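You operate a simulated robot arm through the tools that you are given. There is no shell and no other tool. Be economical: measure what you need, move in short steps, check, and stop when the job is done.

Carry out the task below with a simulated robot arm. There is one attempt and no reset: what you move stays moved.

Task
Run the green net into the grey bin at mid speed.
Fine: lid open first; feed it over the roller, use the lever; lever off again, then shut the lid.

It is judged by the outcome, as a careful person would: the job done as asked, and still so three seconds after it is handed in. It fails if anything else is knocked over, pushed out of place, dropped, spilled or broken. Lids that push on must go on centred and level and be pressed home; caps that screw on are set level and turned clockwise until they are tight.

Robot
A 6-joint arm with a two-finger parallel gripper on a trunk, on a base that drives. Base frame: it is fixed to the floor where the robot stands at the start and does not move with it; the origin is under the middle of the robot, x ahead of it, y to its left, z up; the surface under the hand at the start is at about z = 0.761. Lengths are in m, angles in rad, forces in N, time in s.
With the tool pointing down near the work surface it reaches from about 0.36 to 0.82 m from the robot's upright axis, wherever it stands. Its first joint turns from -2.897 to 2.897 rad. Places, roughly: bin lid [0.7, -0.1, 0.8]; roller lever [0.4, 0, 0.6]; speed dial [0.5, 0.1, 0.6]. Payload 3.91 kg.
The tool frame sits at the grasp point between the pads (the TCP): z along the fingers, y along the line on which they close. The tips reach 0.03 m beyond it. The gripper opens to 0.11 m. The fingers are 0.02 m wide and 0.01 m thick; the gripper's body (0.048 by 0.112 m) begins 0.055 m behind the TCP.
Orientation is told as [roll, pitch, yaw] about the base's x, y, z axes, in that order, counted from this pose: with the fingers straight down and closing along the base's y, the tool's x points along the base's -x, its y along +y and its z along -z.

Tools
- The arm moves only by the tool play_rows. Its argument "rows" is a list of rows, each a list of 3 entries, a list of its own where there are three numbers: the shift along the tool's x, y, z in m, then the turn, a rotation vector about the tool's x, y, z in rad, then the gripper command, from -1 (fully open) to 1 (shut), values between in proportion. In form: [[[x, y, z], [rx, ry, rz], claw], ...]. A call has 1 to 8 rows; each row is the pose to reach, as a shift and turn from the pose commanded when the call began, along the tool's axes at that moment. A row lasts 0.2 s, in which the tool goes at most 0.05 m and 0.15 rad; a call with a longer step from one row to the next is refused whole, and so is a gripper value outside its range. Where a pose cannot be reached the arm comes as near as it can. A force on the tool above 70 N (or 10 N above the force at the start of the call, whichever is more), or a blocked arm, ends the call early, and 0.2 s more pass. The fingers move at their own pace (about 0.045 m/s each) and stop on an object; they squeeze with about 36 N. The grip force told is the motor's: it shows also when the fingers shut on nothing. Time passes only in rows, and 0.2 s behind the last, so rows that repeat a pose let the fingers close. It gives the time, the measured TCP pose, the force on the tool (base axes), the opening and the grip force at its end, in the units of the frame above (readings bear some noise), with the torque about the TCP (base axes, N m) and any sound that the robot's microphone picked up.
- Cameras (640 x 400 px; columns grow to the right, rows downward): "scene" is now at [-0.0296, 0.0732, 1.5522]; the picture's right is [-0.77, -0.64, 0.00], its down [-0.51, 0.62, -0.59] and it looks along [0.38, -0.46, -0.80] (base axes); focal length 214 px, centre (320, 200). "wrist" rides on the gripper at [0.077, 0.007, -0.114] in the tool frame; the picture's right is [-0.09, 1.00, 0.00], its down [-0.80, -0.07, -0.59] and it looks along [-0.59, -0.05, 0.80] (tool axes); focal length 270 px, centre (320, 200). There is no depth. A picture from a camera that has moved, and an enlarged one, comes with that camera's place and axes in the base frame and with its lens.
- camera(camera): a new picture of that camera. The clock stands still meanwhile.
- slide_trunk(by): slides the trunk up (or, below 0, down) by that many m; the arm and the scene camera ride with it, the base frame stays. It gives what a move gives, with no picture.
- steer(legs): drives the robot by 1 to 6 legs, each [ahead, turn to the left] in m and rad, along the robot's own axes; the way and the turn of a leg run together, so that a leg with both is an arc; at most 1.5 m and 3.142 rad a leg. The arm and the cameras ride along, it lands a little off, and it stops where it bumps. It gives what a move gives.
- head_to(pan, tilt): turns the head with the scene camera to pan (to the left, within 2.705 rad either way) and tilt (down, from -0.506 to 1.204), counted from straight ahead of the robot. It gives what a move gives.
- enlarge(camera, box): a new picture of the part [left, top, right, bottom] of that camera's present view, enlarged. The clock stands still meanwhile.
- finish_job(): hands the job in; it is judged then, once.

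Work in short steps. Places have to be worked out from the pictures, the camera data and where the tool is seen: move nearer, look again, correct. Check each grasp and each placing, and mend what went wrong. You have 120 turns and 90 pictures in all, those below and enlarged ones among them. Open the gripper and draw the arm clear of the work before you hand the job in, unless the task says otherwise; then end with one line.

The tools are called after ">>>" as name(argument=value, ...) on one line, values as JSON. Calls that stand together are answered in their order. play_rows: Moves the arm, as the interface text tells. Its arguments: {"type":"object","properties":{"rows":{"type":"array","items":{"type":"array"}}},"required":["rows"]} The other tools are called the same way: slide_trunk (by) slides the trunk up or down; steer (legs) drives the base; head_to (pan, tilt) turns the head that bears the scene camera; camera (camera) takes a picture; enlarge (camera, box) takes an enlarged picture of a part of a camera's view; finish_job () hands the job in.

At the start:

```text
time: 0.0
tool_pos: [0.5047, 0.0152, 1.0003]
ee_rot: [0.001, 0.0, 0.005]
contact_force: [-1.0, -0.3, 0.6]
wrist_torque: [0.0, 0.01, 0.01]
grip_width: 0.1099
gripper_force: 0.1
trunk travel left (down, up): [-0.525, 0.085]
robot x, y, heading: [-0.0008, -0.0201, 0.005]
head pan, tilt: [-0.88, 0.935]
```

scene: 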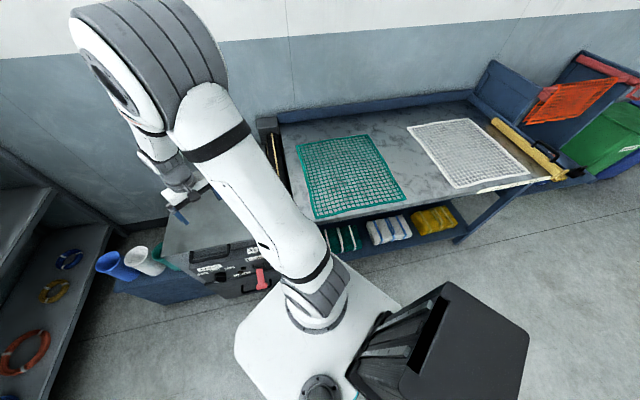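
wrist: 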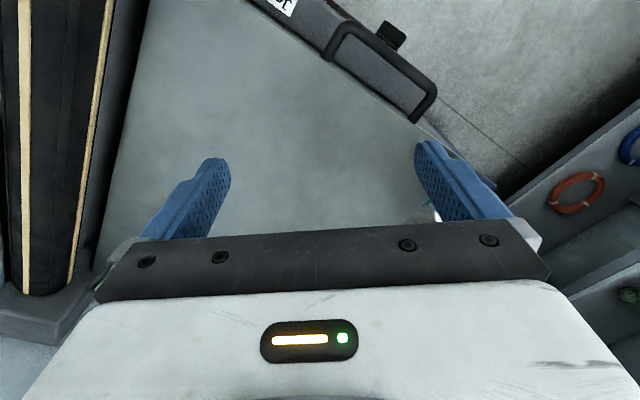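

The wrist sees a grey lid with a handle and a black roller at -y. I turn the head to see the bin and the panel better.

>>> head_to(pan=0.0, tilt=0.9)

>>> camera(camera="scene")

```text
time: 1.2
tool_pos: [0.5058, 0.0146, 1.0011]
ee_rot: [0.001, 0.001, 0.004]
contact_force: [0.3, 0.9, 0.1]
wrist_torque: [0.02, 0.03, 0.01]
grip_width: 0.1102
gripper_force: 0.1
trunk travel left (down, up): [-0.525, 0.085]
robot x, y, heading: [-0.0016, -0.0234, 0.0]
head pan, tilt: [0.0, 0.901]
```

```text
87 pictures are left
camera scene: at [-0.0009, 0.1299, 1.5547], right [0.0, -1.0, 0.0], down [-0.78, 0.0, -0.62], along [0.62, 0.0, -0.78], focal length 214 px, centre (320, 200)
```

scene: 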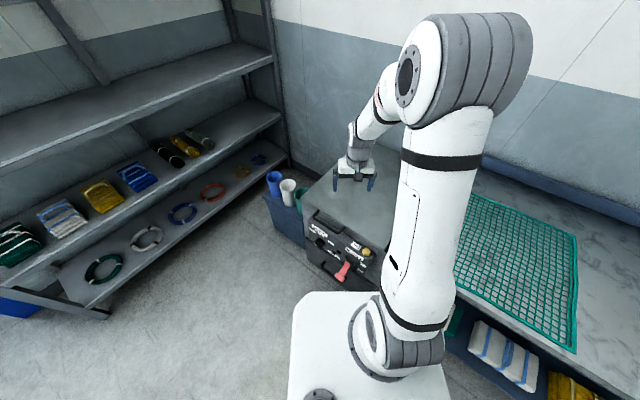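

>>> enlarge(camera="scene", box=[260, 150, 420, 300])

```text
2.67 times, centred on (340, 225) of scene
camera zoom: at [-0.0009, 0.1299, 1.5547], right [0.0, -1.0, 0.0], down [-0.78, 0.0, -0.62], along [0.62, 0.0, -0.78], focal length 572 px, centre (267, 133)
```

zoom: 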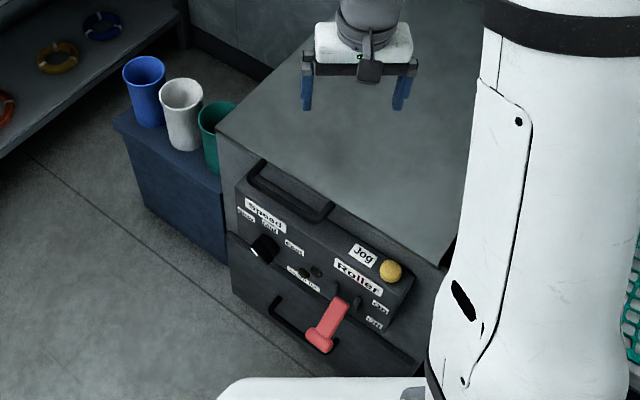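

>>> enlarge(camera="scene", box=[310, 205, 380, 250])

>>> enlarge(camera="scene", box=[300, 235, 400, 300])

```text
8.89 times, centred on (345, 228) of scene
camera zoom: at [-0.0009, 0.1299, 1.5547], right [0.0, -1.0, 0.0], down [-0.78, 0.0, -0.62], along [0.62, 0.0, -0.78], focal length 1906 px, centre (98, -44)
```

zoom: 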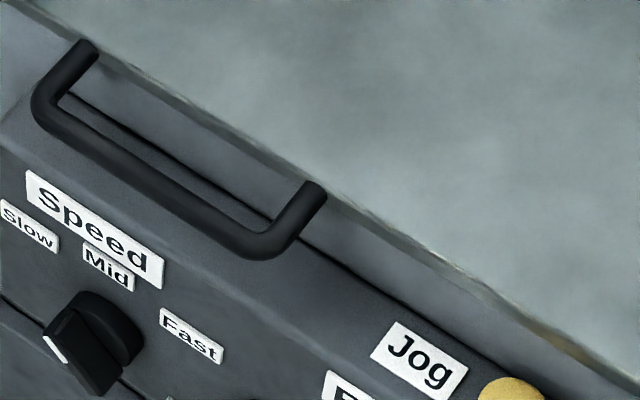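

```text
6.15 times, centred on (350, 268) of scene
camera zoom: at [-0.0009, 0.1299, 1.5547], right [0.0, -1.0, 0.0], down [-0.78, 0.0, -0.62], along [0.62, 0.0, -0.78], focal length 1320 px, centre (135, -215)
```

zoom: 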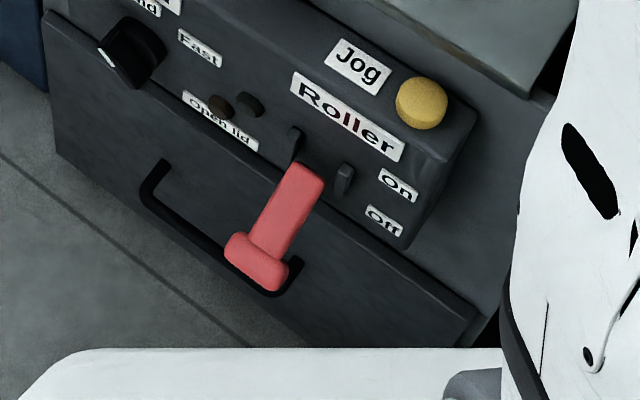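

I read the bin as yawed about -0.64 rad, with depth direction d≈(0.8,-0.6) and width direction w≈(0.6,0.8). I move the wrist camera in front of it to inspect the handle and panel.

>>> play_rows(rows=[[[0.02, 0.02, 0.01], [0, 0, 0.128], -1], [[0.04, 0.043, 0.02], [0, 0, 0.256], -1], [[0.06, 0.065, 0.03], [0, 0, 0.384], -1], [[0.08, 0.086, 0.04], [0, 0, 0.512], -1], [[0.102, 0.107, 0.05], [0, 0, 0.64], -1]])

>>> camera(camera="wrist")

```text
time: 2.4
tool_pos: [0.4009, 0.1213, 0.9502]
ee_rot: [0.0, 0.002, -0.637]
contact_force: [-0.7, -0.3, 0.2]
wrist_torque: [-0.01, 0.01, 0.0]
grip_width: 0.1101
gripper_force: 0.1
trunk travel left (down, up): [-0.525, 0.085]
robot x, y, heading: [0.0018, -0.0199, -0.002]
head pan, tilt: [0.0, 0.901]
```

```text
83 pictures are left
camera wrist: at [0.3442, 0.1729, 1.0648], right [0.66, 0.75, 0.0], down [0.6, -0.53, 0.59], along [0.45, -0.39, -0.8], focal length 270 px, centre (320, 200)
```

wrist: 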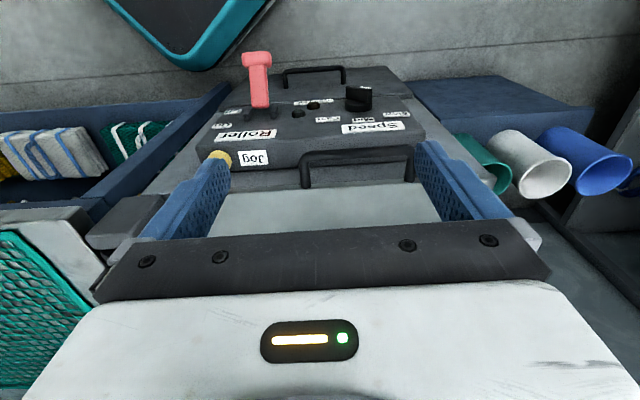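

>>> enlarge(camera="wrist", box=[190, 40, 450, 200])

```text
2.46 times, centred on (320, 120) of wrist
camera zoom: at [0.3442, 0.1729, 1.0648], right [0.66, 0.75, 0.0], down [0.6, -0.53, 0.59], along [0.45, -0.39, -0.8], focal length 665 px, centre (320, 397)
```

zoom: 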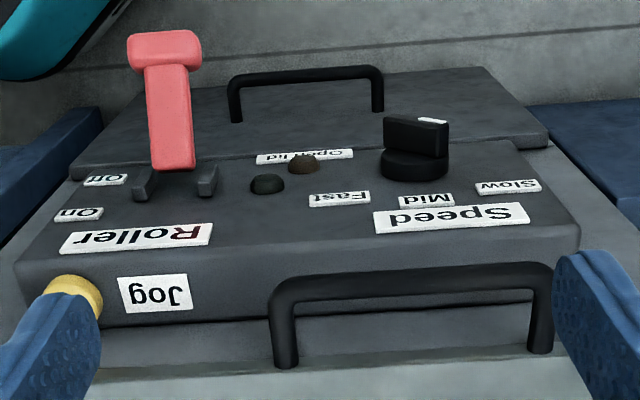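

The dial points to Slow and the lever is down at Off. The lid handle is a bail with its bar near d≈0.34, w≈0.386, z≈0.733. I turn the gripper so that it closes across the bar.

>>> play_rows(rows=[[[0, 0, 0], [0, 0, -0.149], -1], [[0, 0, 0], [0, 0, -0.298], -1], [[0, 0, 0], [0, 0, -0.447], -1], [[0, 0, 0], [0, 0, -0.596], -1], [[0, 0, 0], [0, 0, -0.745], -1], [[0, 0, 0], [0, 0, -0.894], -1], [[0, 0, 0], [0, 0, -1.043], -1], [[0, 0, 0], [0, 0, -1.192], -1]])

>>> play_rows(rows=[[[0, 0, 0], [0, 0, -0.149], -1], [[0, 0, 0], [0, 0, -0.298], -1], [[0, 0, 0], [0, 0, -0.379], -1]])

>>> play_rows(rows=[[[0, 0, 0], [0.14, 0, 0], -1], [[0, 0, 0], [0.28, 0, 0], -1], [[0, 0, 0], [0.42, 0, 0], -1], [[0, 0, 0], [0.56, 0, 0], -1], [[0, 0, 0], [0.7, 0, 0], -1], [[0, 0, 0], [0.84, 0, 0], -1], [[0, 0, 0], [0.96, 0, 0], -1]])

>>> camera(camera="wrist")

>>> camera(camera="scene")

```text
time: 4.2
tool_pos: [0.4033, 0.1215, 0.95]
ee_rot: [0.0, 0.0, 0.559]
contact_force: [-0.4, -0.3, 0.3]
wrist_torque: [-0.01, 0.01, -0.01]
grip_width: 0.1101
gripper_force: 0.0
trunk travel left (down, up): [-0.525, 0.085]
robot x, y, heading: [0.0019, -0.0184, 0.006]
head pan, tilt: [0.0, 0.901]
```

```text
time: 5.0
tool_pos: [0.4033, 0.1213, 0.9487]
ee_rot: [0.0, 0.001, 0.937]
contact_force: [-0.3, -0.2, 0.0]
wrist_torque: [0.01, -0.01, 0.0]
grip_width: 0.1098
gripper_force: 0.0
trunk travel left (down, up): [-0.525, 0.085]
robot x, y, heading: [-0.0006, -0.0211, -0.002]
head pan, tilt: [0.0, 0.901]
```

```text
time: 6.6
tool_pos: [0.4034, 0.1198, 0.9493]
ee_rot: [-0.96, -0.001, 0.936]
contact_force: [-0.2, -0.2, -0.3]
wrist_torque: [0.03, 0.01, 0.01]
grip_width: 0.1103
gripper_force: 0.0
trunk travel left (down, up): [-0.525, 0.085]
robot x, y, heading: [0.0, -0.0193, 0.001]
head pan, tilt: [0.0, 0.901]
```

```text
81 pictures are left
camera wrist: at [0.2788, 0.1172, 1.01], right [-0.41, 0.41, -0.82], down [0.11, 0.91, 0.4], along [0.91, 0.07, -0.42], focal length 270 px, centre (320, 200)
```

wrist: 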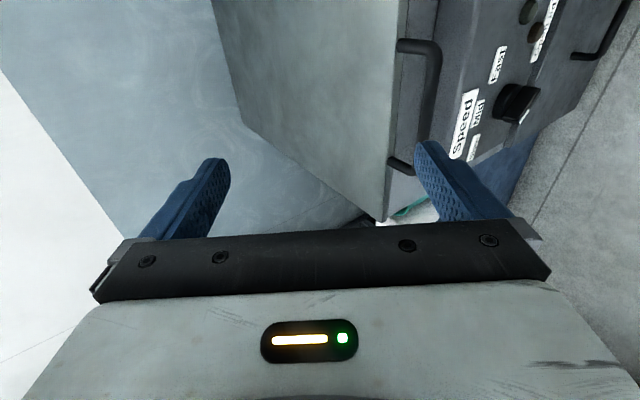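

```text
80 pictures are left
camera scene: at [-0.0009, 0.1303, 1.5547], right [0.0, -1.0, 0.0], down [-0.78, 0.0, -0.62], along [0.62, 0.0, -0.78], focal length 214 px, centre (320, 200)
```

scene: 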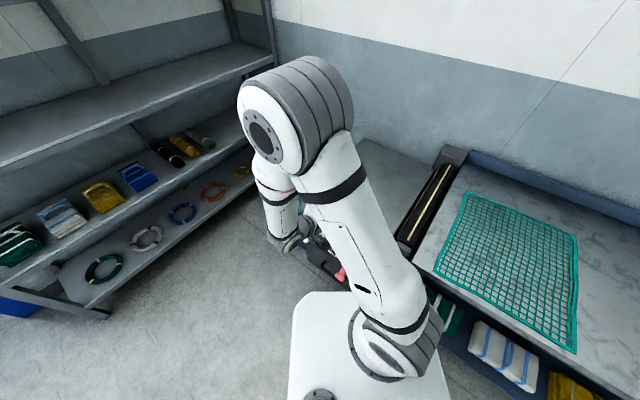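

The bar from this view also lies near (0.50, 0.10, 0.733). I narrow the fingers and go to a pre-grasp point 8 cm back along the tool.

>>> play_rows(rows=[[[-0.01, 0.03, 0.025], [0, 0, 0], 0.364], [[-0.02, 0.06, 0.05], [0, 0, 0], 0.364], [[-0.03, 0.09, 0.075], [0, 0, 0], 0.364], [[-0.041, 0.124, 0.1], [0, 0, 0], 0.364], [[-0.041, 0.124, 0.1], [0, 0, 0], 0.364]])

>>> camera(camera="wrist")

```text
time: 7.8
tool_pos: [0.4367, 0.1485, 0.7911]
ee_rot: [-0.959, 0.001, 0.937]
contact_force: [0.4, 0.7, -0.8]
wrist_torque: [-0.01, -0.01, 0.02]
grip_width: 0.0347
gripper_force: 0.1
trunk travel left (down, up): [-0.525, 0.085]
robot x, y, heading: [-0.001, -0.0197, -0.001]
head pan, tilt: [0.0, 0.901]
```

```text
79 pictures are left
camera wrist: at [0.3123, 0.1441, 0.851], right [-0.41, 0.41, -0.82], down [0.12, 0.91, 0.4], along [0.91, 0.07, -0.42], focal length 270 px, centre (320, 200)
```

wrist: 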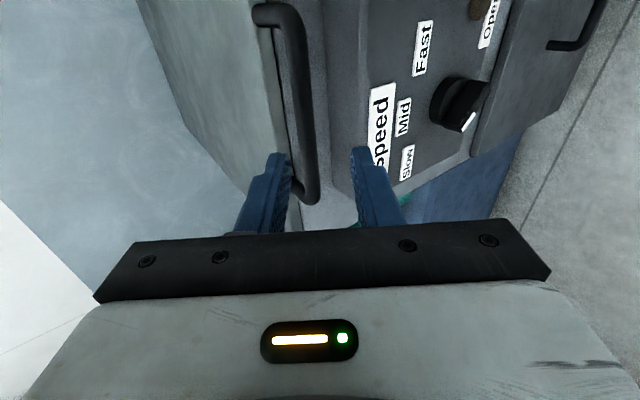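

Stereo between views puts the bar at d≈0.328, z≈0.757, about 7 cm ahead along the tool and 1 cm toward the upper finger. I correct and advance.

>>> play_rows(rows=[[[0.004, -0.011, 0.0], [0, 0, 0], 0.364], [[0.008, -0.011, 0.03], [0, 0, 0], 0.364], [[0.008, -0.011, 0.05], [0, 0, 0], 0.364], [[0.008, -0.011, 0.062], [0, 0, 0], 0.364]])

>>> camera(camera="wrist")

```text
time: 8.8
tool_pos: [0.477, 0.1077, 0.7644]
ee_rot: [-0.959, -0.001, 0.935]
contact_force: [-0.9, 0.4, 0.2]
wrist_torque: [0.05, 0.01, 0.03]
grip_width: 0.0347
gripper_force: 0.0
trunk travel left (down, up): [-0.525, 0.085]
robot x, y, heading: [-0.0019, -0.0215, -0.002]
head pan, tilt: [0.0, 0.901]
```

```text
78 pictures are left
camera wrist: at [0.3534, 0.1036, 0.825], right [-0.41, 0.41, -0.82], down [0.12, 0.91, 0.4], along [0.91, 0.07, -0.42], focal length 270 px, centre (320, 200)
```

wrist: 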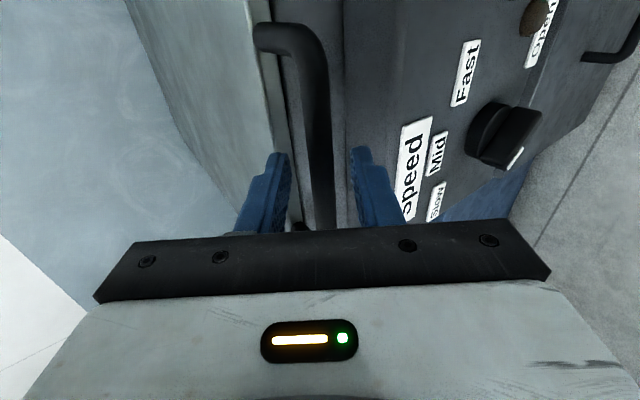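

The bar runs between the fingers. I close on it.

>>> play_rows(rows=[[[0, 0, 0.003], [0, 0, 0], 1], [[0, 0, 0.003], [0, 0, 0], 1], [[0, 0, 0.003], [0, 0, 0], 1], [[0, 0, 0.003], [0, 0, 0], 1]])

>>> camera(camera="wrist")

```text
time: 9.8
tool_pos: [0.479, 0.1068, 0.762]
ee_rot: [-0.957, 0.001, 0.935]
contact_force: [-1.9, 2.2, -2.2]
wrist_torque: [0.46, -0.21, 0.15]
grip_width: 0.0135
gripper_force: 45.2
trunk travel left (down, up): [-0.525, 0.085]
robot x, y, heading: [-0.0022, -0.0198, 0.003]
head pan, tilt: [0.0, 0.901]
```

```text
77 pictures are left
camera wrist: at [0.355, 0.1023, 0.8232], right [-0.41, 0.41, -0.82], down [0.12, 0.91, 0.4], along [0.91, 0.07, -0.42], focal length 270 px, centre (320, 200)
```

wrist: 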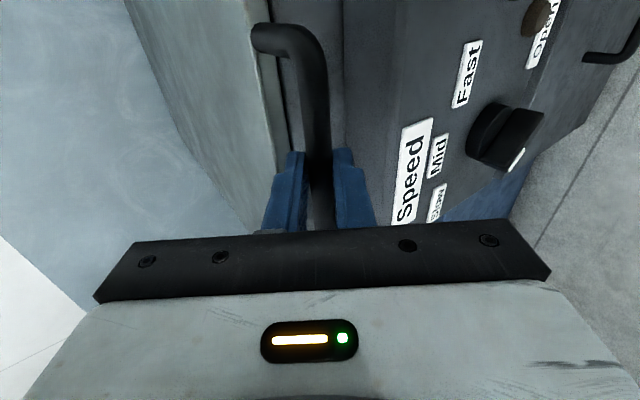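

Grip holds at 13.5 mm. I lift along a small arc about a hinge guessed at d≈0.87.

>>> play_rows(rows=[[[0, -0.0225, -0.015], [0, 0, 0], 1], [[0, -0.0456, -0.0288], [0, 0, 0], 1], [[0, -0.0694, -0.0415], [0, 0, 0], 1], [[0, -0.0939, -0.053], [0, 0, 0], 1]])

>>> camera(camera="wrist")

```text
time: 10.8
tool_pos: [0.4859, 0.1016, 0.8714]
ee_rot: [-0.962, -0.001, 0.935]
contact_force: [-17.2, 8.4, 2.8]
wrist_torque: [0.93, -0.6, 0.57]
grip_width: 0.0138
gripper_force: 45.0
trunk travel left (down, up): [-0.525, 0.085]
robot x, y, heading: [-0.0022, -0.0202, 0.002]
head pan, tilt: [0.0, 0.901]
```

```text
76 pictures are left
camera wrist: at [0.3619, 0.0968, 0.9313], right [-0.41, 0.41, -0.82], down [0.11, 0.91, 0.4], along [0.91, 0.07, -0.42], focal length 270 px, centre (320, 200)
```

wrist: 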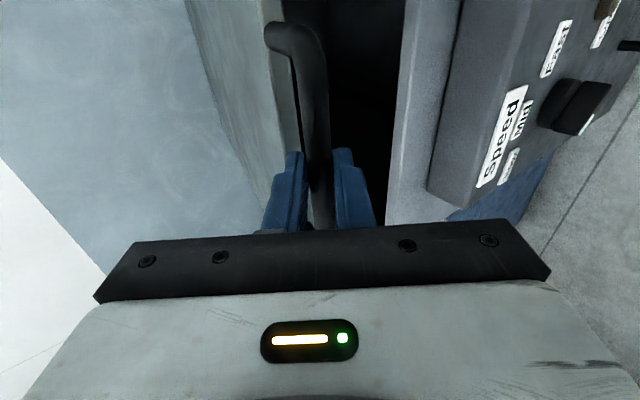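

The lid swings up with the handle. I continue the arc with a slightly corrected hinge height.

>>> play_rows(rows=[[[0, -0.0305, -0.0159], [0, 0, 0], 1], [[0, -0.0662, -0.0284], [0, 0, 0], 1], [[0, -0.1026, -0.0383], [0, 0, 0], 1], [[0, -0.1398, -0.0456], [0, 0, 0], 1], [[0, -0.1772, -0.0504], [0, 0, 0], 1], [[0, -0.215, -0.0525], [0, 0, 0], 1]])

>>> camera(camera="wrist")

>>> camera(camera="scene")

```text
time: 12.2
tool_pos: [0.549, 0.0542, 1.0796]
ee_rot: [-0.965, -0.002, 0.939]
contact_force: [-24.1, 11.4, 15.2]
wrist_torque: [0.71, -0.48, -0.01]
grip_width: 0.0135
gripper_force: 44.5
trunk travel left (down, up): [-0.525, 0.085]
robot x, y, heading: [-0.0044, -0.0178, -0.0]
head pan, tilt: [0.0, 0.901]
```

```text
75 pictures are left
camera wrist: at [0.4236, 0.0497, 1.1398], right [-0.4, 0.41, -0.82], down [0.11, 0.91, 0.4], along [0.91, 0.07, -0.41], focal length 270 px, centre (320, 200)
```

wrist: 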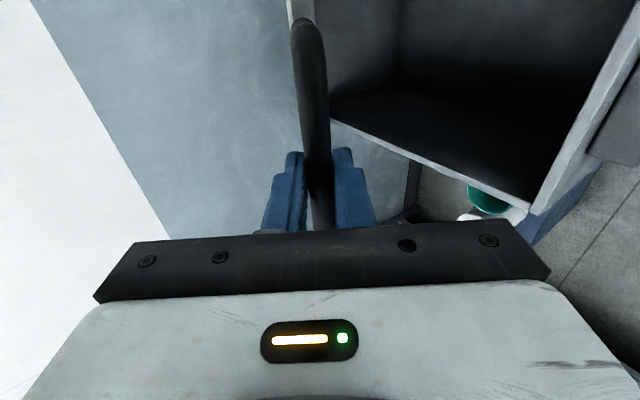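

```text
74 pictures are left
camera scene: at [-0.0067, 0.1316, 1.5546], right [0.0, -1.0, 0.0], down [-0.78, 0.0, -0.62], along [0.62, 0.0, -0.78], focal length 214 px, centre (320, 200)
```

scene: 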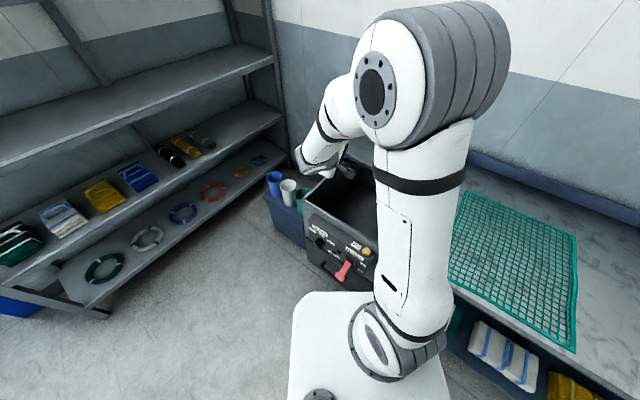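

The three measured points fit a hinge at d≈0.916, z≈0.77, R≈0.594. I continue on that circle.

>>> play_rows(rows=[[[0, -0.0311, -0.0062], [0, 0, 0], 1], [[0, -0.0785, -0.005], [0, 0, 0], 1], [[0, -0.1257, 0.0002], [0, 0, 0], 1], [[0, -0.1724, 0.0091], [0, 0, 0], 1], [[0, -0.2182, 0.0218], [0, 0, 0], 1], [[0, -0.2629, 0.0381], [0, 0, 0], 1], [[0, -0.306, 0.0578], [0, 0, 0], 1]])

>>> camera(camera="wrist")

```text
time: 13.8
tool_pos: [0.7263, -0.0791, 1.3]
ee_rot: [-0.966, -0.005, 0.935]
contact_force: [-16.5, 5.3, 26.5]
wrist_torque: [0.81, -0.62, 0.09]
grip_width: 0.0137
gripper_force: 44.9
trunk travel left (down, up): [-0.525, 0.085]
robot x, y, heading: [0.0012, -0.0224, 0.002]
head pan, tilt: [0.0, 0.901]
```

```text
73 pictures are left
camera wrist: at [0.6008, -0.0839, 1.3591], right [-0.4, 0.41, -0.82], down [0.11, 0.91, 0.4], along [0.91, 0.07, -0.41], focal length 270 px, centre (320, 200)
```

wrist: 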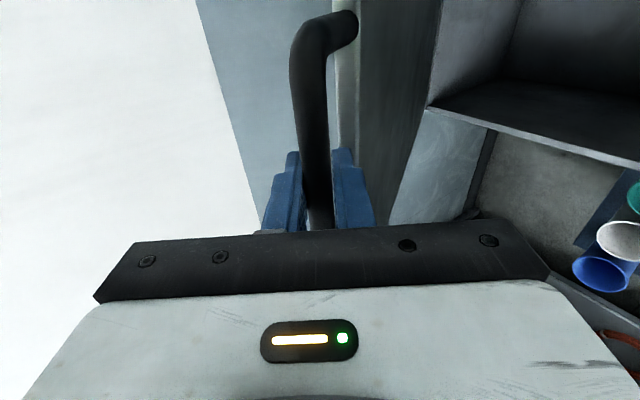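

The lid is near 60° open; the refit gives R≈0.626. I continue towards vertical.

>>> play_rows(rows=[[[0, -0.0366, 0.0085], [0, 0, 0], 1], [[0, -0.0771, 0.0321], [0, 0, 0], 1], [[0, -0.1159, 0.0588], [0, 0, 0], 1], [[0, -0.1525, 0.0881], [0, 0, 0], 1], [[0, -0.1868, 0.1202], [0, 0, 0], 1], [[0, -0.2186, 0.1547], [0, 0, 0], 1]])

>>> camera(camera="wrist")

>>> camera(camera="scene")

```text
time: 15.2
tool_pos: [0.861, -0.1864, 1.3663]
ee_rot: [-0.97, -0.006, 0.938]
contact_force: [1.3, 16.9, 34.5]
wrist_torque: [0.85, -0.19, -0.36]
grip_width: 0.0136
gripper_force: 44.9
out of reach, approached as far as the arm can: row 5, 6
trunk travel left (down, up): [-0.525, 0.085]
robot x, y, heading: [0.0015, -0.0222, 0.002]
head pan, tilt: [0.0, 0.901]
```

```text
72 pictures are left
camera wrist: at [0.7363, -0.1911, 1.425], right [-0.4, 0.41, -0.82], down [0.11, 0.91, 0.4], along [0.91, 0.07, -0.41], focal length 270 px, centre (320, 200)
```

wrist: 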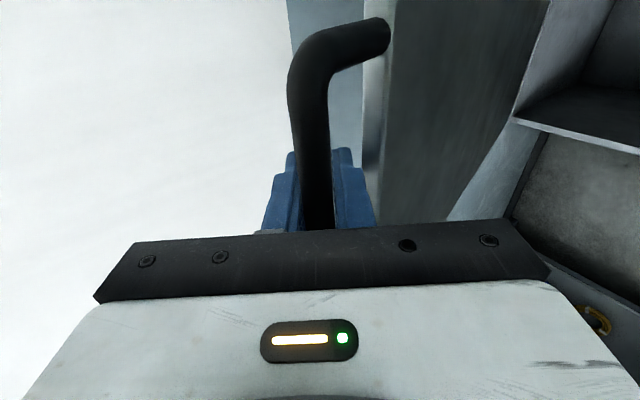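

```text
71 pictures are left
camera scene: at [-0.0052, 0.1333, 1.5546], right [0.0, -1.0, 0.0], down [-0.78, 0.0, -0.62], along [0.62, 0.0, -0.78], focal length 214 px, centre (320, 200)
```

scene: 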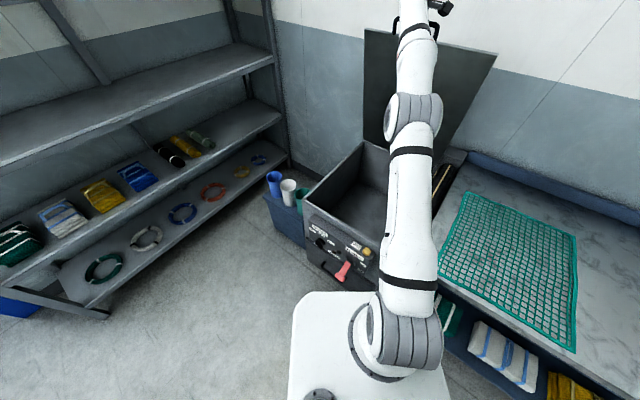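

The arm ran out of reach at about 77° of lid angle. I pivot the tool about the bar to point more along the arm, which gains reach.

>>> play_rows(rows=[[[0, 0, 0], [0.12, 0, 0], 1], [[0, 0, 0], [0.24, 0, 0], 1], [[0, 0, 0], [0.36, 0, 0], 1], [[0, 0, 0], [0.48, 0, 0], 1], [[0, 0, 0], [0.6, 0, 0], 1]])

>>> camera(camera="wrist")

```text
time: 16.4
tool_pos: [0.8585, -0.1841, 1.3725]
ee_rot: [-1.582, -0.003, 0.935]
contact_force: [0.6, 23.8, 47.0]
wrist_torque: [0.71, 0.79, -1.31]
grip_width: 0.0136
gripper_force: 44.7
trunk travel left (down, up): [-0.525, 0.085]
robot x, y, heading: [-0.002, -0.0224, -0.003]
head pan, tilt: [0.0, 0.901]
```

```text
70 pictures are left
camera wrist: at [0.7214, -0.1794, 1.3648], right [0.06, 0.07, -1.0], down [0.0, 1.0, 0.07], along [1.0, 0.0, 0.06], focal length 270 px, centre (320, 200)
```

wrist: 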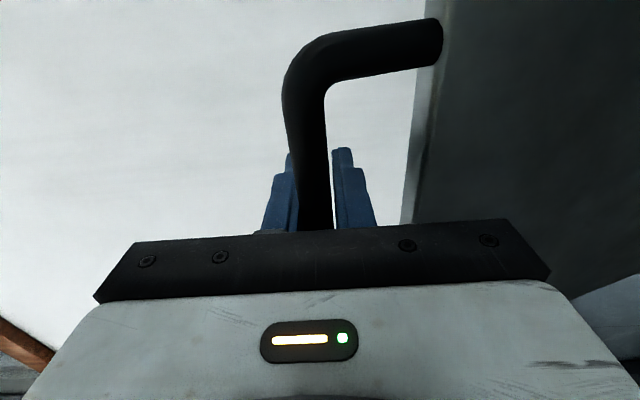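

Now the tool is horizontal along d with an upward push, so I relieve upward slightly and push the lid on past vertical.

>>> play_rows(rows=[[[0, -0.01, 0.03], [0, 0, 0], 1], [[0, -0.016, 0.06], [0, 0, 0], 1], [[0, -0.02, 0.09], [0, 0, 0], 1], [[0, -0.022, 0.12], [0, 0, 0], 1]])

>>> camera(camera="scene")

```text
time: 17.2
tool_pos: [0.9282, -0.2373, 1.3943]
ee_rot: [-1.583, -0.004, 0.938]
contact_force: [-0.3, 1.4, 23.3]
wrist_torque: [0.55, 0.11, -0.29]
grip_width: 0.0138
gripper_force: 45.3
trunk travel left (down, up): [-0.525, 0.085]
robot x, y, heading: [-0.0028, -0.0213, -0.005]
head pan, tilt: [0.0, 0.901]
stopped in row 3: the force on the tool passed its limit at 103 N (the readings are from after the stop); the commanded pose is now the measured one
```

```text
69 pictures are left
camera scene: at [-0.0029, 0.1302, 1.5542], right [0.0, -1.0, 0.0], down [-0.78, 0.0, -0.62], along [0.62, 0.0, -0.78], focal length 214 px, centre (320, 200)
```

scene: 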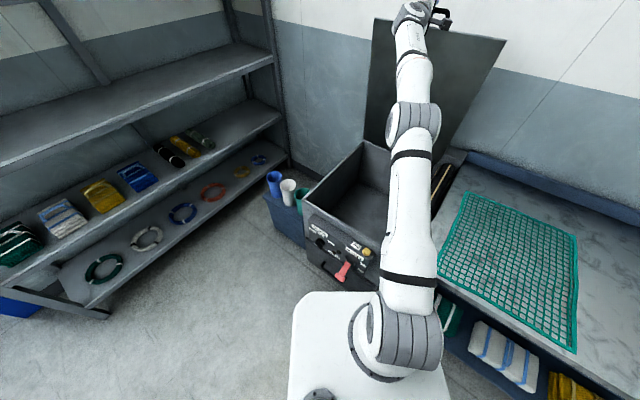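

It seems the lid met its stop near vertical. I open the fingers a little around the bar to test whether it stays up; a fall would only land in the palm.

>>> play_rows(rows=[[[0, 0, 0], [0, 0, 0], 0.5], [[0, 0, 0], [0, 0, 0], 0.5], [[0, 0, 0], [0, 0, 0], 0.5], [[0, 0, 0], [0, 0, 0], 0.5], [[0, 0, 0], [0, 0, 0], 0.5], [[0, 0, 0], [0, 0, 0], 0.5]])

>>> camera(camera="wrist")

```text
time: 18.6
tool_pos: [0.9312, -0.2397, 1.3877]
ee_rot: [-1.571, 0.002, 0.936]
contact_force: [-1.0, -2.8, 6.5]
wrist_torque: [0.21, 0.09, 0.04]
grip_width: 0.031
gripper_force: 3.9
trunk travel left (down, up): [-0.525, 0.085]
robot x, y, heading: [-0.0026, -0.0231, 0.006]
head pan, tilt: [0.0, 0.901]
```

```text
68 pictures are left
camera wrist: at [0.7929, -0.2339, 1.3803], right [0.05, 0.07, -1.0], down [0.0, 1.0, 0.07], along [1.0, 0.0, 0.05], focal length 270 px, centre (320, 200)
```

wrist: 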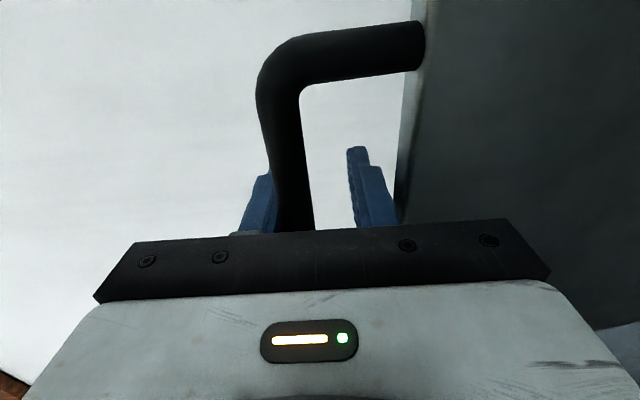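

The lid did not move. I centre the fingers on the bar (up 7 mm) and draw back a bit to see if the bar follows.

>>> play_rows(rows=[[[0, -0.008, 0], [0, 0, 0], 0.4], [[0, -0.008, 0], [0, 0, 0], 0.4], [[0, -0.008, -0.01], [0, 0, 0], 0.4], [[0, -0.008, -0.02], [0, 0, 0], 0.4], [[0, -0.008, -0.03], [0, 0, 0], 0.4]])

>>> camera(camera="wrist")

```text
time: 19.8
tool_pos: [0.9062, -0.2204, 1.3943]
ee_rot: [-1.57, 0.001, 0.936]
contact_force: [-0.5, -0.4, -0.7]
wrist_torque: [-0.03, -0.01, -0.02]
grip_width: 0.033
gripper_force: 0.0
trunk travel left (down, up): [-0.525, 0.085]
robot x, y, heading: [-0.0016, -0.0235, 0.001]
head pan, tilt: [0.0, 0.901]
```

```text
67 pictures are left
camera wrist: at [0.7695, -0.215, 1.3881], right [0.05, 0.07, -1.0], down [0.0, 1.0, 0.07], along [1.0, 0.0, 0.05], focal length 270 px, centre (320, 200)
```

wrist: 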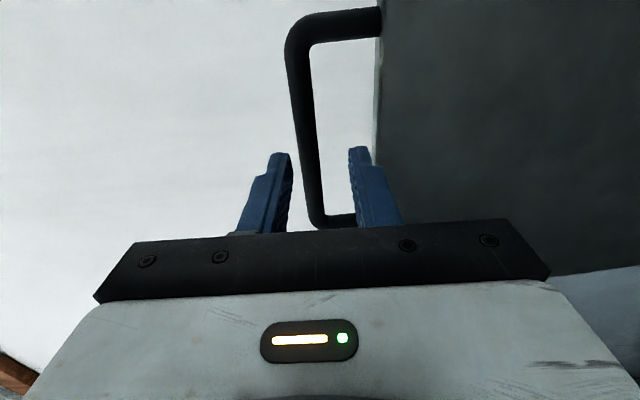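

The lid stays open by itself. I retreat and come down in front of the panel.

>>> play_rows(rows=[[[0, 0, -0.045], [0, 0, 0], 0.4], [[0, 0, -0.09], [0, 0, 0], 0.4], [[0, 0, -0.135], [0, 0, 0], 0.4], [[0, 0.0377, -0.166], [0, 0, 0], 0.4], [[0, 0.0754, -0.197], [0, 0, 0], 0.4], [[0, 0.113, -0.228], [0, 0, 0], 0.4], [[0, 0.151, -0.26], [0, 0, 0], 0.4], [[0, 0.1885, -0.291], [0, 0, 0], 0.4]])

>>> play_rows(rows=[[[0, 0.0377, -0.0313], [0, 0, 0], 0.4], [[0, 0.0754, -0.0626], [0, 0, 0], 0.4], [[0, 0.113, -0.0939], [0, 0, 0], 0.4], [[0, 0.151, -0.125], [0, 0, 0], 0.4], [[0, 0.1885, -0.1565], [0, 0, 0], 0.4], [[0, 0.226, -0.188], [0, 0, 0], 0.4], [[0, 0.264, -0.219], [0, 0, 0], 0.4], [[0, 0.302, -0.25], [0, 0, 0], 0.4]])

>>> play_rows(rows=[[[0, 0.0377, -0.025], [0, 0, 0], 0.4], [[0, 0.0754, -0.05], [0, 0, 0], 0.4], [[0, 0.113, -0.07], [0, 0, 0], 0.4]])

>>> camera(camera="wrist")

>>> camera(camera="scene")

```text
time: 21.6
tool_pos: [0.6736, -0.0477, 1.2049]
ee_rot: [-1.573, 0.002, 0.936]
contact_force: [-0.1, -0.9, 0.0]
wrist_torque: [-0.01, 0.01, -0.01]
grip_width: 0.0331
gripper_force: 0.1
trunk travel left (down, up): [-0.525, 0.085]
robot x, y, heading: [0.0002, -0.0187, 0.003]
head pan, tilt: [0.0, 0.901]
```

```text
time: 23.4
tool_pos: [0.4717, 0.0997, 0.9026]
ee_rot: [-1.571, 0.0, 0.936]
contact_force: [-0.5, -0.6, 0.5]
wrist_torque: [-0.02, 0.04, -0.02]
grip_width: 0.0332
gripper_force: 0.2
trunk travel left (down, up): [-0.525, 0.085]
robot x, y, heading: [0.0034, -0.0191, -0.001]
head pan, tilt: [0.0, 0.901]
```

```text
time: 24.2
tool_pos: [0.4141, 0.1399, 0.7897]
ee_rot: [-1.572, 0.001, 0.937]
contact_force: [-0.6, -0.8, 0.8]
wrist_torque: [-0.03, 0.01, 0.0]
grip_width: 0.0332
gripper_force: 0.0
trunk travel left (down, up): [-0.525, 0.085]
robot x, y, heading: [-0.0034, -0.0209, -0.001]
head pan, tilt: [0.0, 0.901]
```

```text
66 pictures are left
camera wrist: at [0.2767, 0.1453, 0.7832], right [0.05, 0.07, -1.0], down [0.0, 1.0, 0.07], along [1.0, 0.0, 0.05], focal length 270 px, centre (320, 200)
```

wrist: 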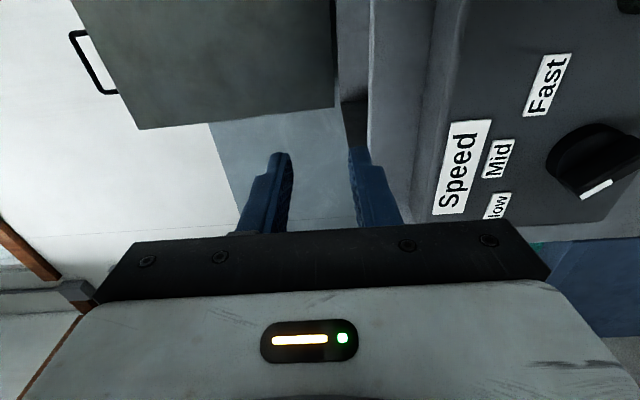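

```text
65 pictures are left
camera scene: at [-0.0009, 0.13, 1.5548], right [0.0, -1.0, 0.0], down [-0.78, 0.0, -0.62], along [0.62, 0.0, -0.78], focal length 214 px, centre (320, 200)
```

scene: 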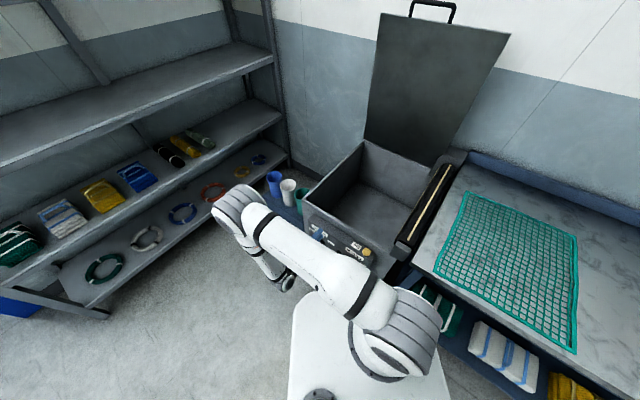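

>>> enlarge(camera="wrist", box=[400, 30, 640, 240])

```text
1.90 times, centred on (520, 135) of wrist
camera zoom: at [0.2767, 0.1453, 0.7832], right [0.05, 0.07, -1.0], down [0.0, 1.0, 0.07], along [1.0, 0.0, 0.05], focal length 515 px, centre (-61, 324)
```

zoom: 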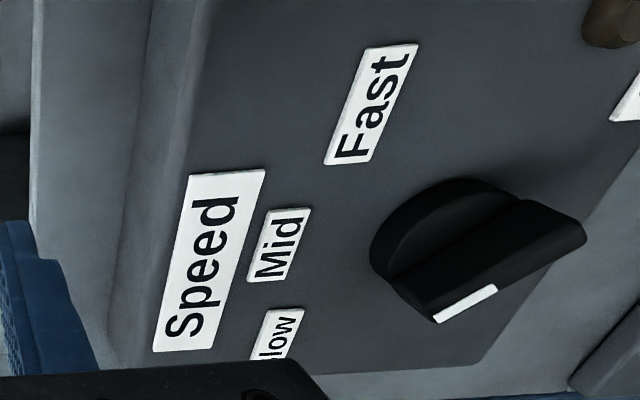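

Now I see the dial clearly: it points up-left to Slow, Mid is straight up (~45° clockwise). The knob is at about d=0.295–0.328, w≈0.397, z≈0.587. I turn the tool 45° and lower to face it.

>>> play_rows(rows=[[[0, 0, -0.04], [0, 0, 0], 0.09], [[-0.008, 0.04, -0.05], [0, 0, 0.131], 0.09], [[-0.016, 0.08, -0.05], [0, 0, 0.262], 0.09], [[-0.024, 0.12, -0.05], [0, 0, 0.393], 0.09], [[-0.032, 0.16, -0.05], [0, 0, 0.524], 0.09], [[-0.039, 0.203, -0.05], [0, 0, 0.655], 0.09], [[-0.039, 0.203, -0.05], [0, 0, 0.785], 0.09]])

>>> camera(camera="wrist")

>>> camera(camera="scene")

```text
time: 25.8
tool_pos: [0.3968, 0.2009, 0.5876]
ee_rot: [-1.571, -0.785, 0.939]
contact_force: [-0.7, 0.8, 0.2]
wrist_torque: [0.04, -0.05, -0.02]
grip_width: 0.0502
gripper_force: 0.0
trunk travel left (down, up): [-0.525, 0.085]
robot x, y, heading: [0.0003, -0.0225, -0.001]
head pan, tilt: [0.0, 0.901]
```

```text
63 pictures are left
camera wrist: at [0.275, 0.2287, 0.5284], right [0.45, 0.62, -0.64], down [-0.17, 0.77, 0.62], along [0.87, -0.17, 0.46], focal length 270 px, centre (320, 200)
```

wrist: 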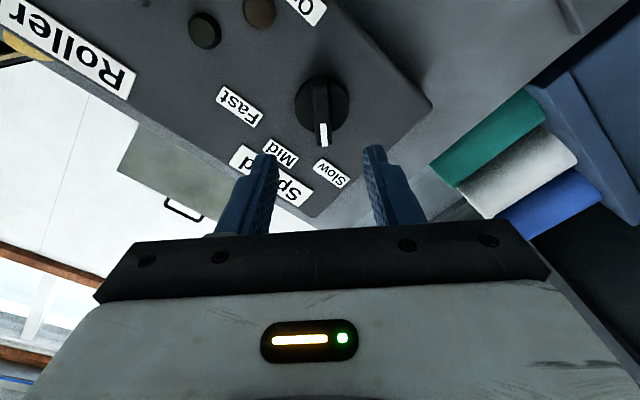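

```text
62 pictures are left
camera scene: at [-0.0009, 0.1301, 1.5547], right [0.0, -1.0, 0.0], down [-0.78, 0.0, -0.62], along [0.62, 0.0, -0.78], focal length 214 px, centre (320, 200)
```

scene: 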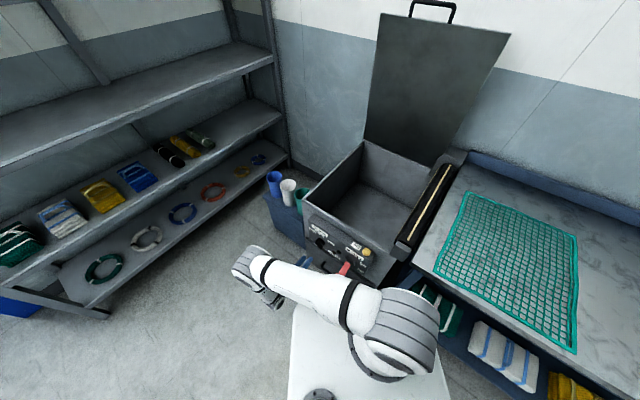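

The bar of the knob lies vertically between the fingers in the view, so alignment is good; axis offset about 8 mm in tool x. I shift and advance 7.6 cm.

>>> play_rows(rows=[[[0.008, 0.002, 0.02], [0, 0, 0], 0.09], [[0.008, 0.002, 0.04], [0, 0, 0], 0.09], [[0.008, 0.002, 0.06], [0, 0, 0], 0.09], [[0.008, 0.002, 0.076], [0, 0, 0], 0.09]])

>>> camera(camera="wrist")

```text
time: 26.8
tool_pos: [0.4573, 0.1525, 0.5798]
ee_rot: [-1.57, -0.784, 0.936]
contact_force: [-0.5, -0.2, 0.6]
wrist_torque: [-0.02, -0.01, -0.01]
grip_width: 0.0501
gripper_force: 0.0
trunk travel left (down, up): [-0.525, 0.085]
robot x, y, heading: [-0.0004, -0.021, -0.001]
head pan, tilt: [0.0, 0.901]
```

```text
61 pictures are left
camera wrist: at [0.3346, 0.1798, 0.5216], right [0.45, 0.62, -0.64], down [-0.17, 0.77, 0.62], along [0.87, -0.17, 0.46], focal length 270 px, centre (320, 200)
```

wrist: 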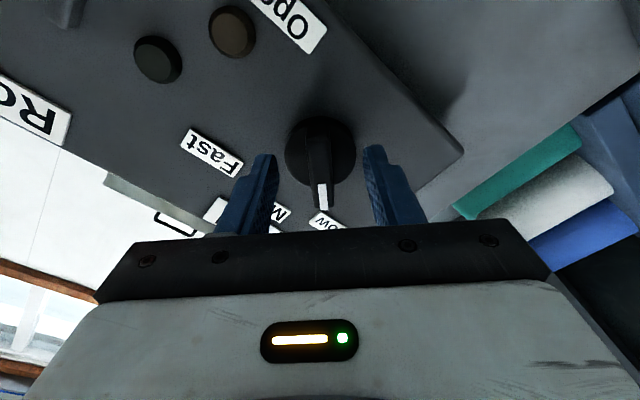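

The knob is between the fingers. I close on it.

>>> play_rows(rows=[[[0, 0, 0.003], [0, 0, 0], 1], [[0, 0, 0.003], [0, 0, 0], 1], [[0, 0, 0.003], [0, 0, 0], 1], [[0, 0, 0.003], [0, 0, 0], 1], [[0, 0, 0.003], [0, 0, 0], 1]])

>>> camera(camera="wrist")

```text
time: 28.0
tool_pos: [0.4576, 0.1515, 0.5805]
ee_rot: [-1.571, -0.783, 0.938]
contact_force: [-0.9, 2.0, -1.3]
wrist_torque: [-0.22, -0.37, -0.31]
grip_width: 0.014
gripper_force: 45.3
trunk travel left (down, up): [-0.525, 0.085]
robot x, y, heading: [-0.0044, -0.0237, -0.0]
head pan, tilt: [0.0, 0.901]
```

```text
60 pictures are left
camera wrist: at [0.3369, 0.1781, 0.5216], right [0.45, 0.62, -0.64], down [-0.17, 0.77, 0.62], along [0.87, -0.17, 0.45], focal length 270 px, centre (320, 200)
```

wrist: 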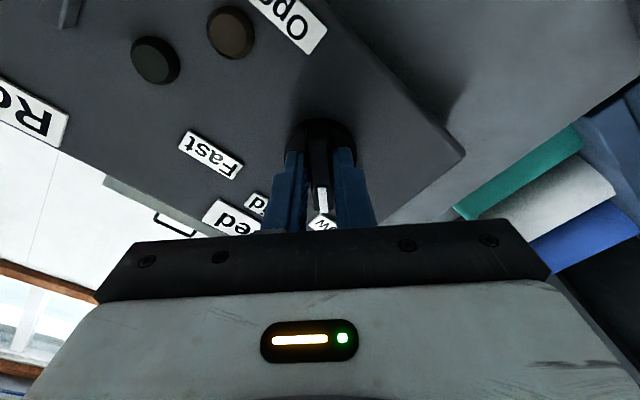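

Gripped (14 mm). I turn about +0.78 rad (clockwise seen from the front) towards Mid.

>>> play_rows(rows=[[[0, 0, 0], [0, 0, 0.13], 1], [[0, 0, 0], [0, 0, 0.26], 1], [[0, 0, 0], [0, 0, 0.39], 1], [[0, 0, 0], [0, 0, 0.52], 1], [[0, 0, 0], [0, 0, 0.65], 1], [[0, 0, 0], [0, 0, 0.78], 1]])

>>> camera(camera="wrist")

```text
time: 29.2
tool_pos: [0.4618, 0.1531, 0.5744]
ee_rot: [-1.71, -1.387, 1.039]
contact_force: [-16.3, -12.7, 28.5]
wrist_torque: [-0.7, -1.34, 0.23]
grip_width: 0.0139
gripper_force: 45.4
out of reach, approached as far as the arm can: row 5, 6
trunk travel left (down, up): [-0.525, 0.085]
robot x, y, heading: [-0.0009, -0.018, -0.002]
head pan, tilt: [0.0, 0.901]
stopped in row 6: the force on the tool passed its limit at 97 N (the readings are from after the stop); the commanded pose is now the measured one
```

```text
59 pictures are left
camera wrist: at [0.3693, 0.217, 0.496], right [0.62, 0.78, -0.09], down [-0.44, 0.44, 0.79], along [0.65, -0.45, 0.61], focal length 270 px, centre (320, 200)
```

wrist: 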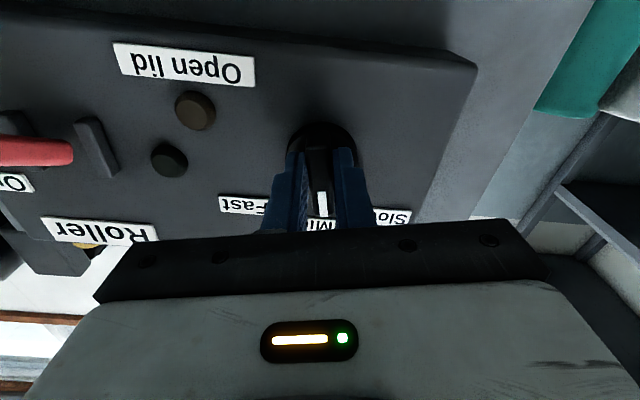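

The knob turned nearly to Mid (tool closing axis almost horizontal). I open and look.

>>> play_rows(rows=[[[0, 0, 0], [0, 0, 0], 0.09], [[0, 0, 0], [0, 0, 0], 0.09], [[0, 0, 0], [0, 0, 0], 0.09], [[0, 0, 0], [0, 0, 0], 0.09], [[0, 0, -0.02], [0, 0, 0], 0.09], [[0, 0, -0.04], [0, 0, 0], 0.09], [[0, 0, -0.06], [0, 0, 0], 0.09]])

>>> camera(camera="wrist")

```text
time: 30.8
tool_pos: [0.417, 0.1904, 0.5709]
ee_rot: [-1.663, -1.39, 0.995]
contact_force: [0.4, 0.3, 0.1]
wrist_torque: [0.01, 0.02, 0.0]
grip_width: 0.05
gripper_force: 0.0
trunk travel left (down, up): [-0.525, 0.085]
robot x, y, heading: [0.0, -0.0229, -0.003]
head pan, tilt: [0.0, 0.901]
```

```text
58 pictures are left
camera wrist: at [0.3235, 0.2558, 0.4929], right [0.62, 0.78, -0.09], down [-0.43, 0.43, 0.79], along [0.66, -0.45, 0.61], focal length 270 px, centre (320, 200)
```

wrist: 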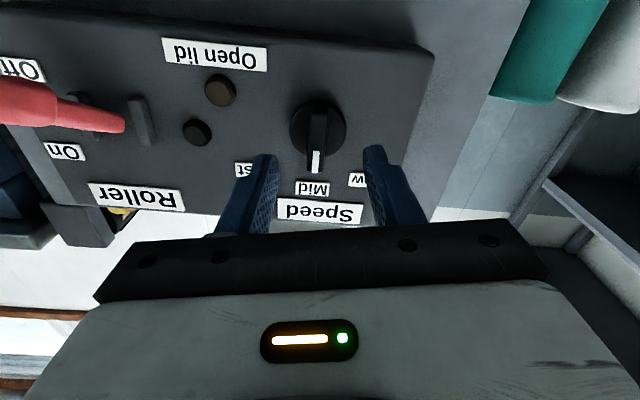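

The dial now points at Mid. I back off, rise, and turn the tool down for the net.

>>> play_rows(rows=[[[0, 0, -0.03], [0, 0, 0], 0.09], [[-0.045, 0, -0.03], [0, 0, 0], 0.09], [[-0.09, 0, -0.03], [0, 0, 0], 0.09], [[-0.135, 0, -0.03], [0, 0, 0], 0.09], [[-0.18, 0, -0.03], [0, 0, 0], 0.09], [[-0.225, 0, -0.03], [0, 0, 0], 0.09], [[-0.27, 0, -0.03], [0, 0, 0], 0.09], [[-0.315, 0, -0.03], [0, 0, 0], 0.09]])

>>> play_rows(rows=[[[-0.045, 0, 0.01], [0, 0.14, 0], 0.09], [[-0.08, 0, 0.02], [0, 0.28, 0], 0.09], [[-0.1, 0, 0.03], [0, 0.42, 0], 0.09], [[-0.12, 0, 0.04], [0, 0.56, 0], 0.09], [[-0.14, 0, 0.05], [0, 0.7, 0], 0.09], [[-0.16, 0, 0.06], [0, 0.84, 0], 0.09], [[-0.16, 0, 0.06], [0, 0.98, 0], 0.09], [[-0.16, 0, 0.06], [0, 1.12, 0], 0.09]])

>>> play_rows(rows=[[[0, 0, 0], [0, 0.14, 0], 0.09], [[0, 0, 0], [0, 0.28, 0], 0.09], [[0, 0, 0], [0, 0.42, 0], 0.09], [[0, 0, 0], [0, 0.45, 0], 0.09]])

>>> head_to(pan=-0.65, tilt=0.9)

>>> camera(camera="scene")

```text
time: 32.6
tool_pos: [0.4234, 0.2586, 0.8807]
ee_rot: [-1.665, -1.391, 0.999]
contact_force: [-0.1, 0.7, 0.6]
wrist_torque: [0.02, 0.01, 0.0]
grip_width: 0.0501
gripper_force: 0.1
trunk travel left (down, up): [-0.525, 0.085]
robot x, y, heading: [-0.0025, -0.0203, 0.002]
head pan, tilt: [0.0, 0.901]
```

```text
time: 34.4
tool_pos: [0.4871, 0.2438, 1.0397]
ee_rot: [-0.198, -0.456, -0.58]
contact_force: [0.3, 0.1, -0.9]
wrist_torque: [-0.04, 0.06, 0.01]
grip_width: 0.05
gripper_force: 0.0
trunk travel left (down, up): [-0.525, 0.085]
robot x, y, heading: [-0.0017, -0.0191, 0.002]
head pan, tilt: [0.0, 0.901]
```

```text
time: 35.4
tool_pos: [0.4872, 0.2446, 1.0395]
ee_rot: [-0.178, -0.016, -0.665]
contact_force: [-0.5, -0.5, 0.3]
wrist_torque: [-0.01, 0.02, 0.01]
grip_width: 0.0498
gripper_force: 0.2
trunk travel left (down, up): [-0.525, 0.085]
robot x, y, heading: [0.0009, -0.0239, -0.001]
head pan, tilt: [0.0, 0.901]
```

```text
time: 36.4
tool_pos: [0.4861, 0.245, 1.04]
ee_rot: [-0.18, -0.017, -0.667]
contact_force: [0.4, -0.1, 0.2]
wrist_torque: [-0.01, 0.02, 0.01]
grip_width: 0.0501
gripper_force: 0.2
trunk travel left (down, up): [-0.525, 0.085]
robot x, y, heading: [-0.0005, -0.0175, 0.005]
head pan, tilt: [-0.649, 0.901]
```

```text
57 pictures are left
camera scene: at [-0.0163, 0.0843, 1.5547], right [-0.6, -0.8, 0.0], down [-0.62, 0.47, -0.62], along [0.49, -0.38, -0.78], focal length 214 px, centre (320, 200)
```

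scene: 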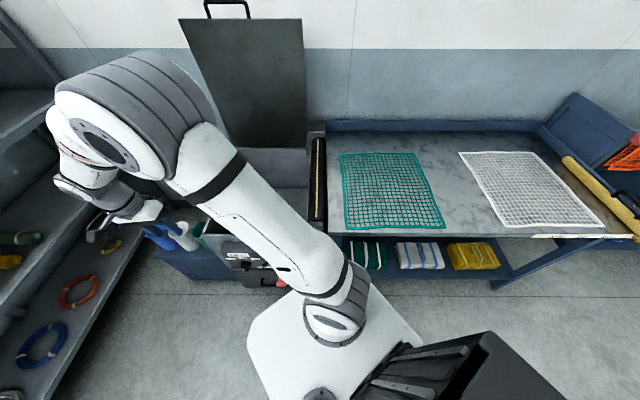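

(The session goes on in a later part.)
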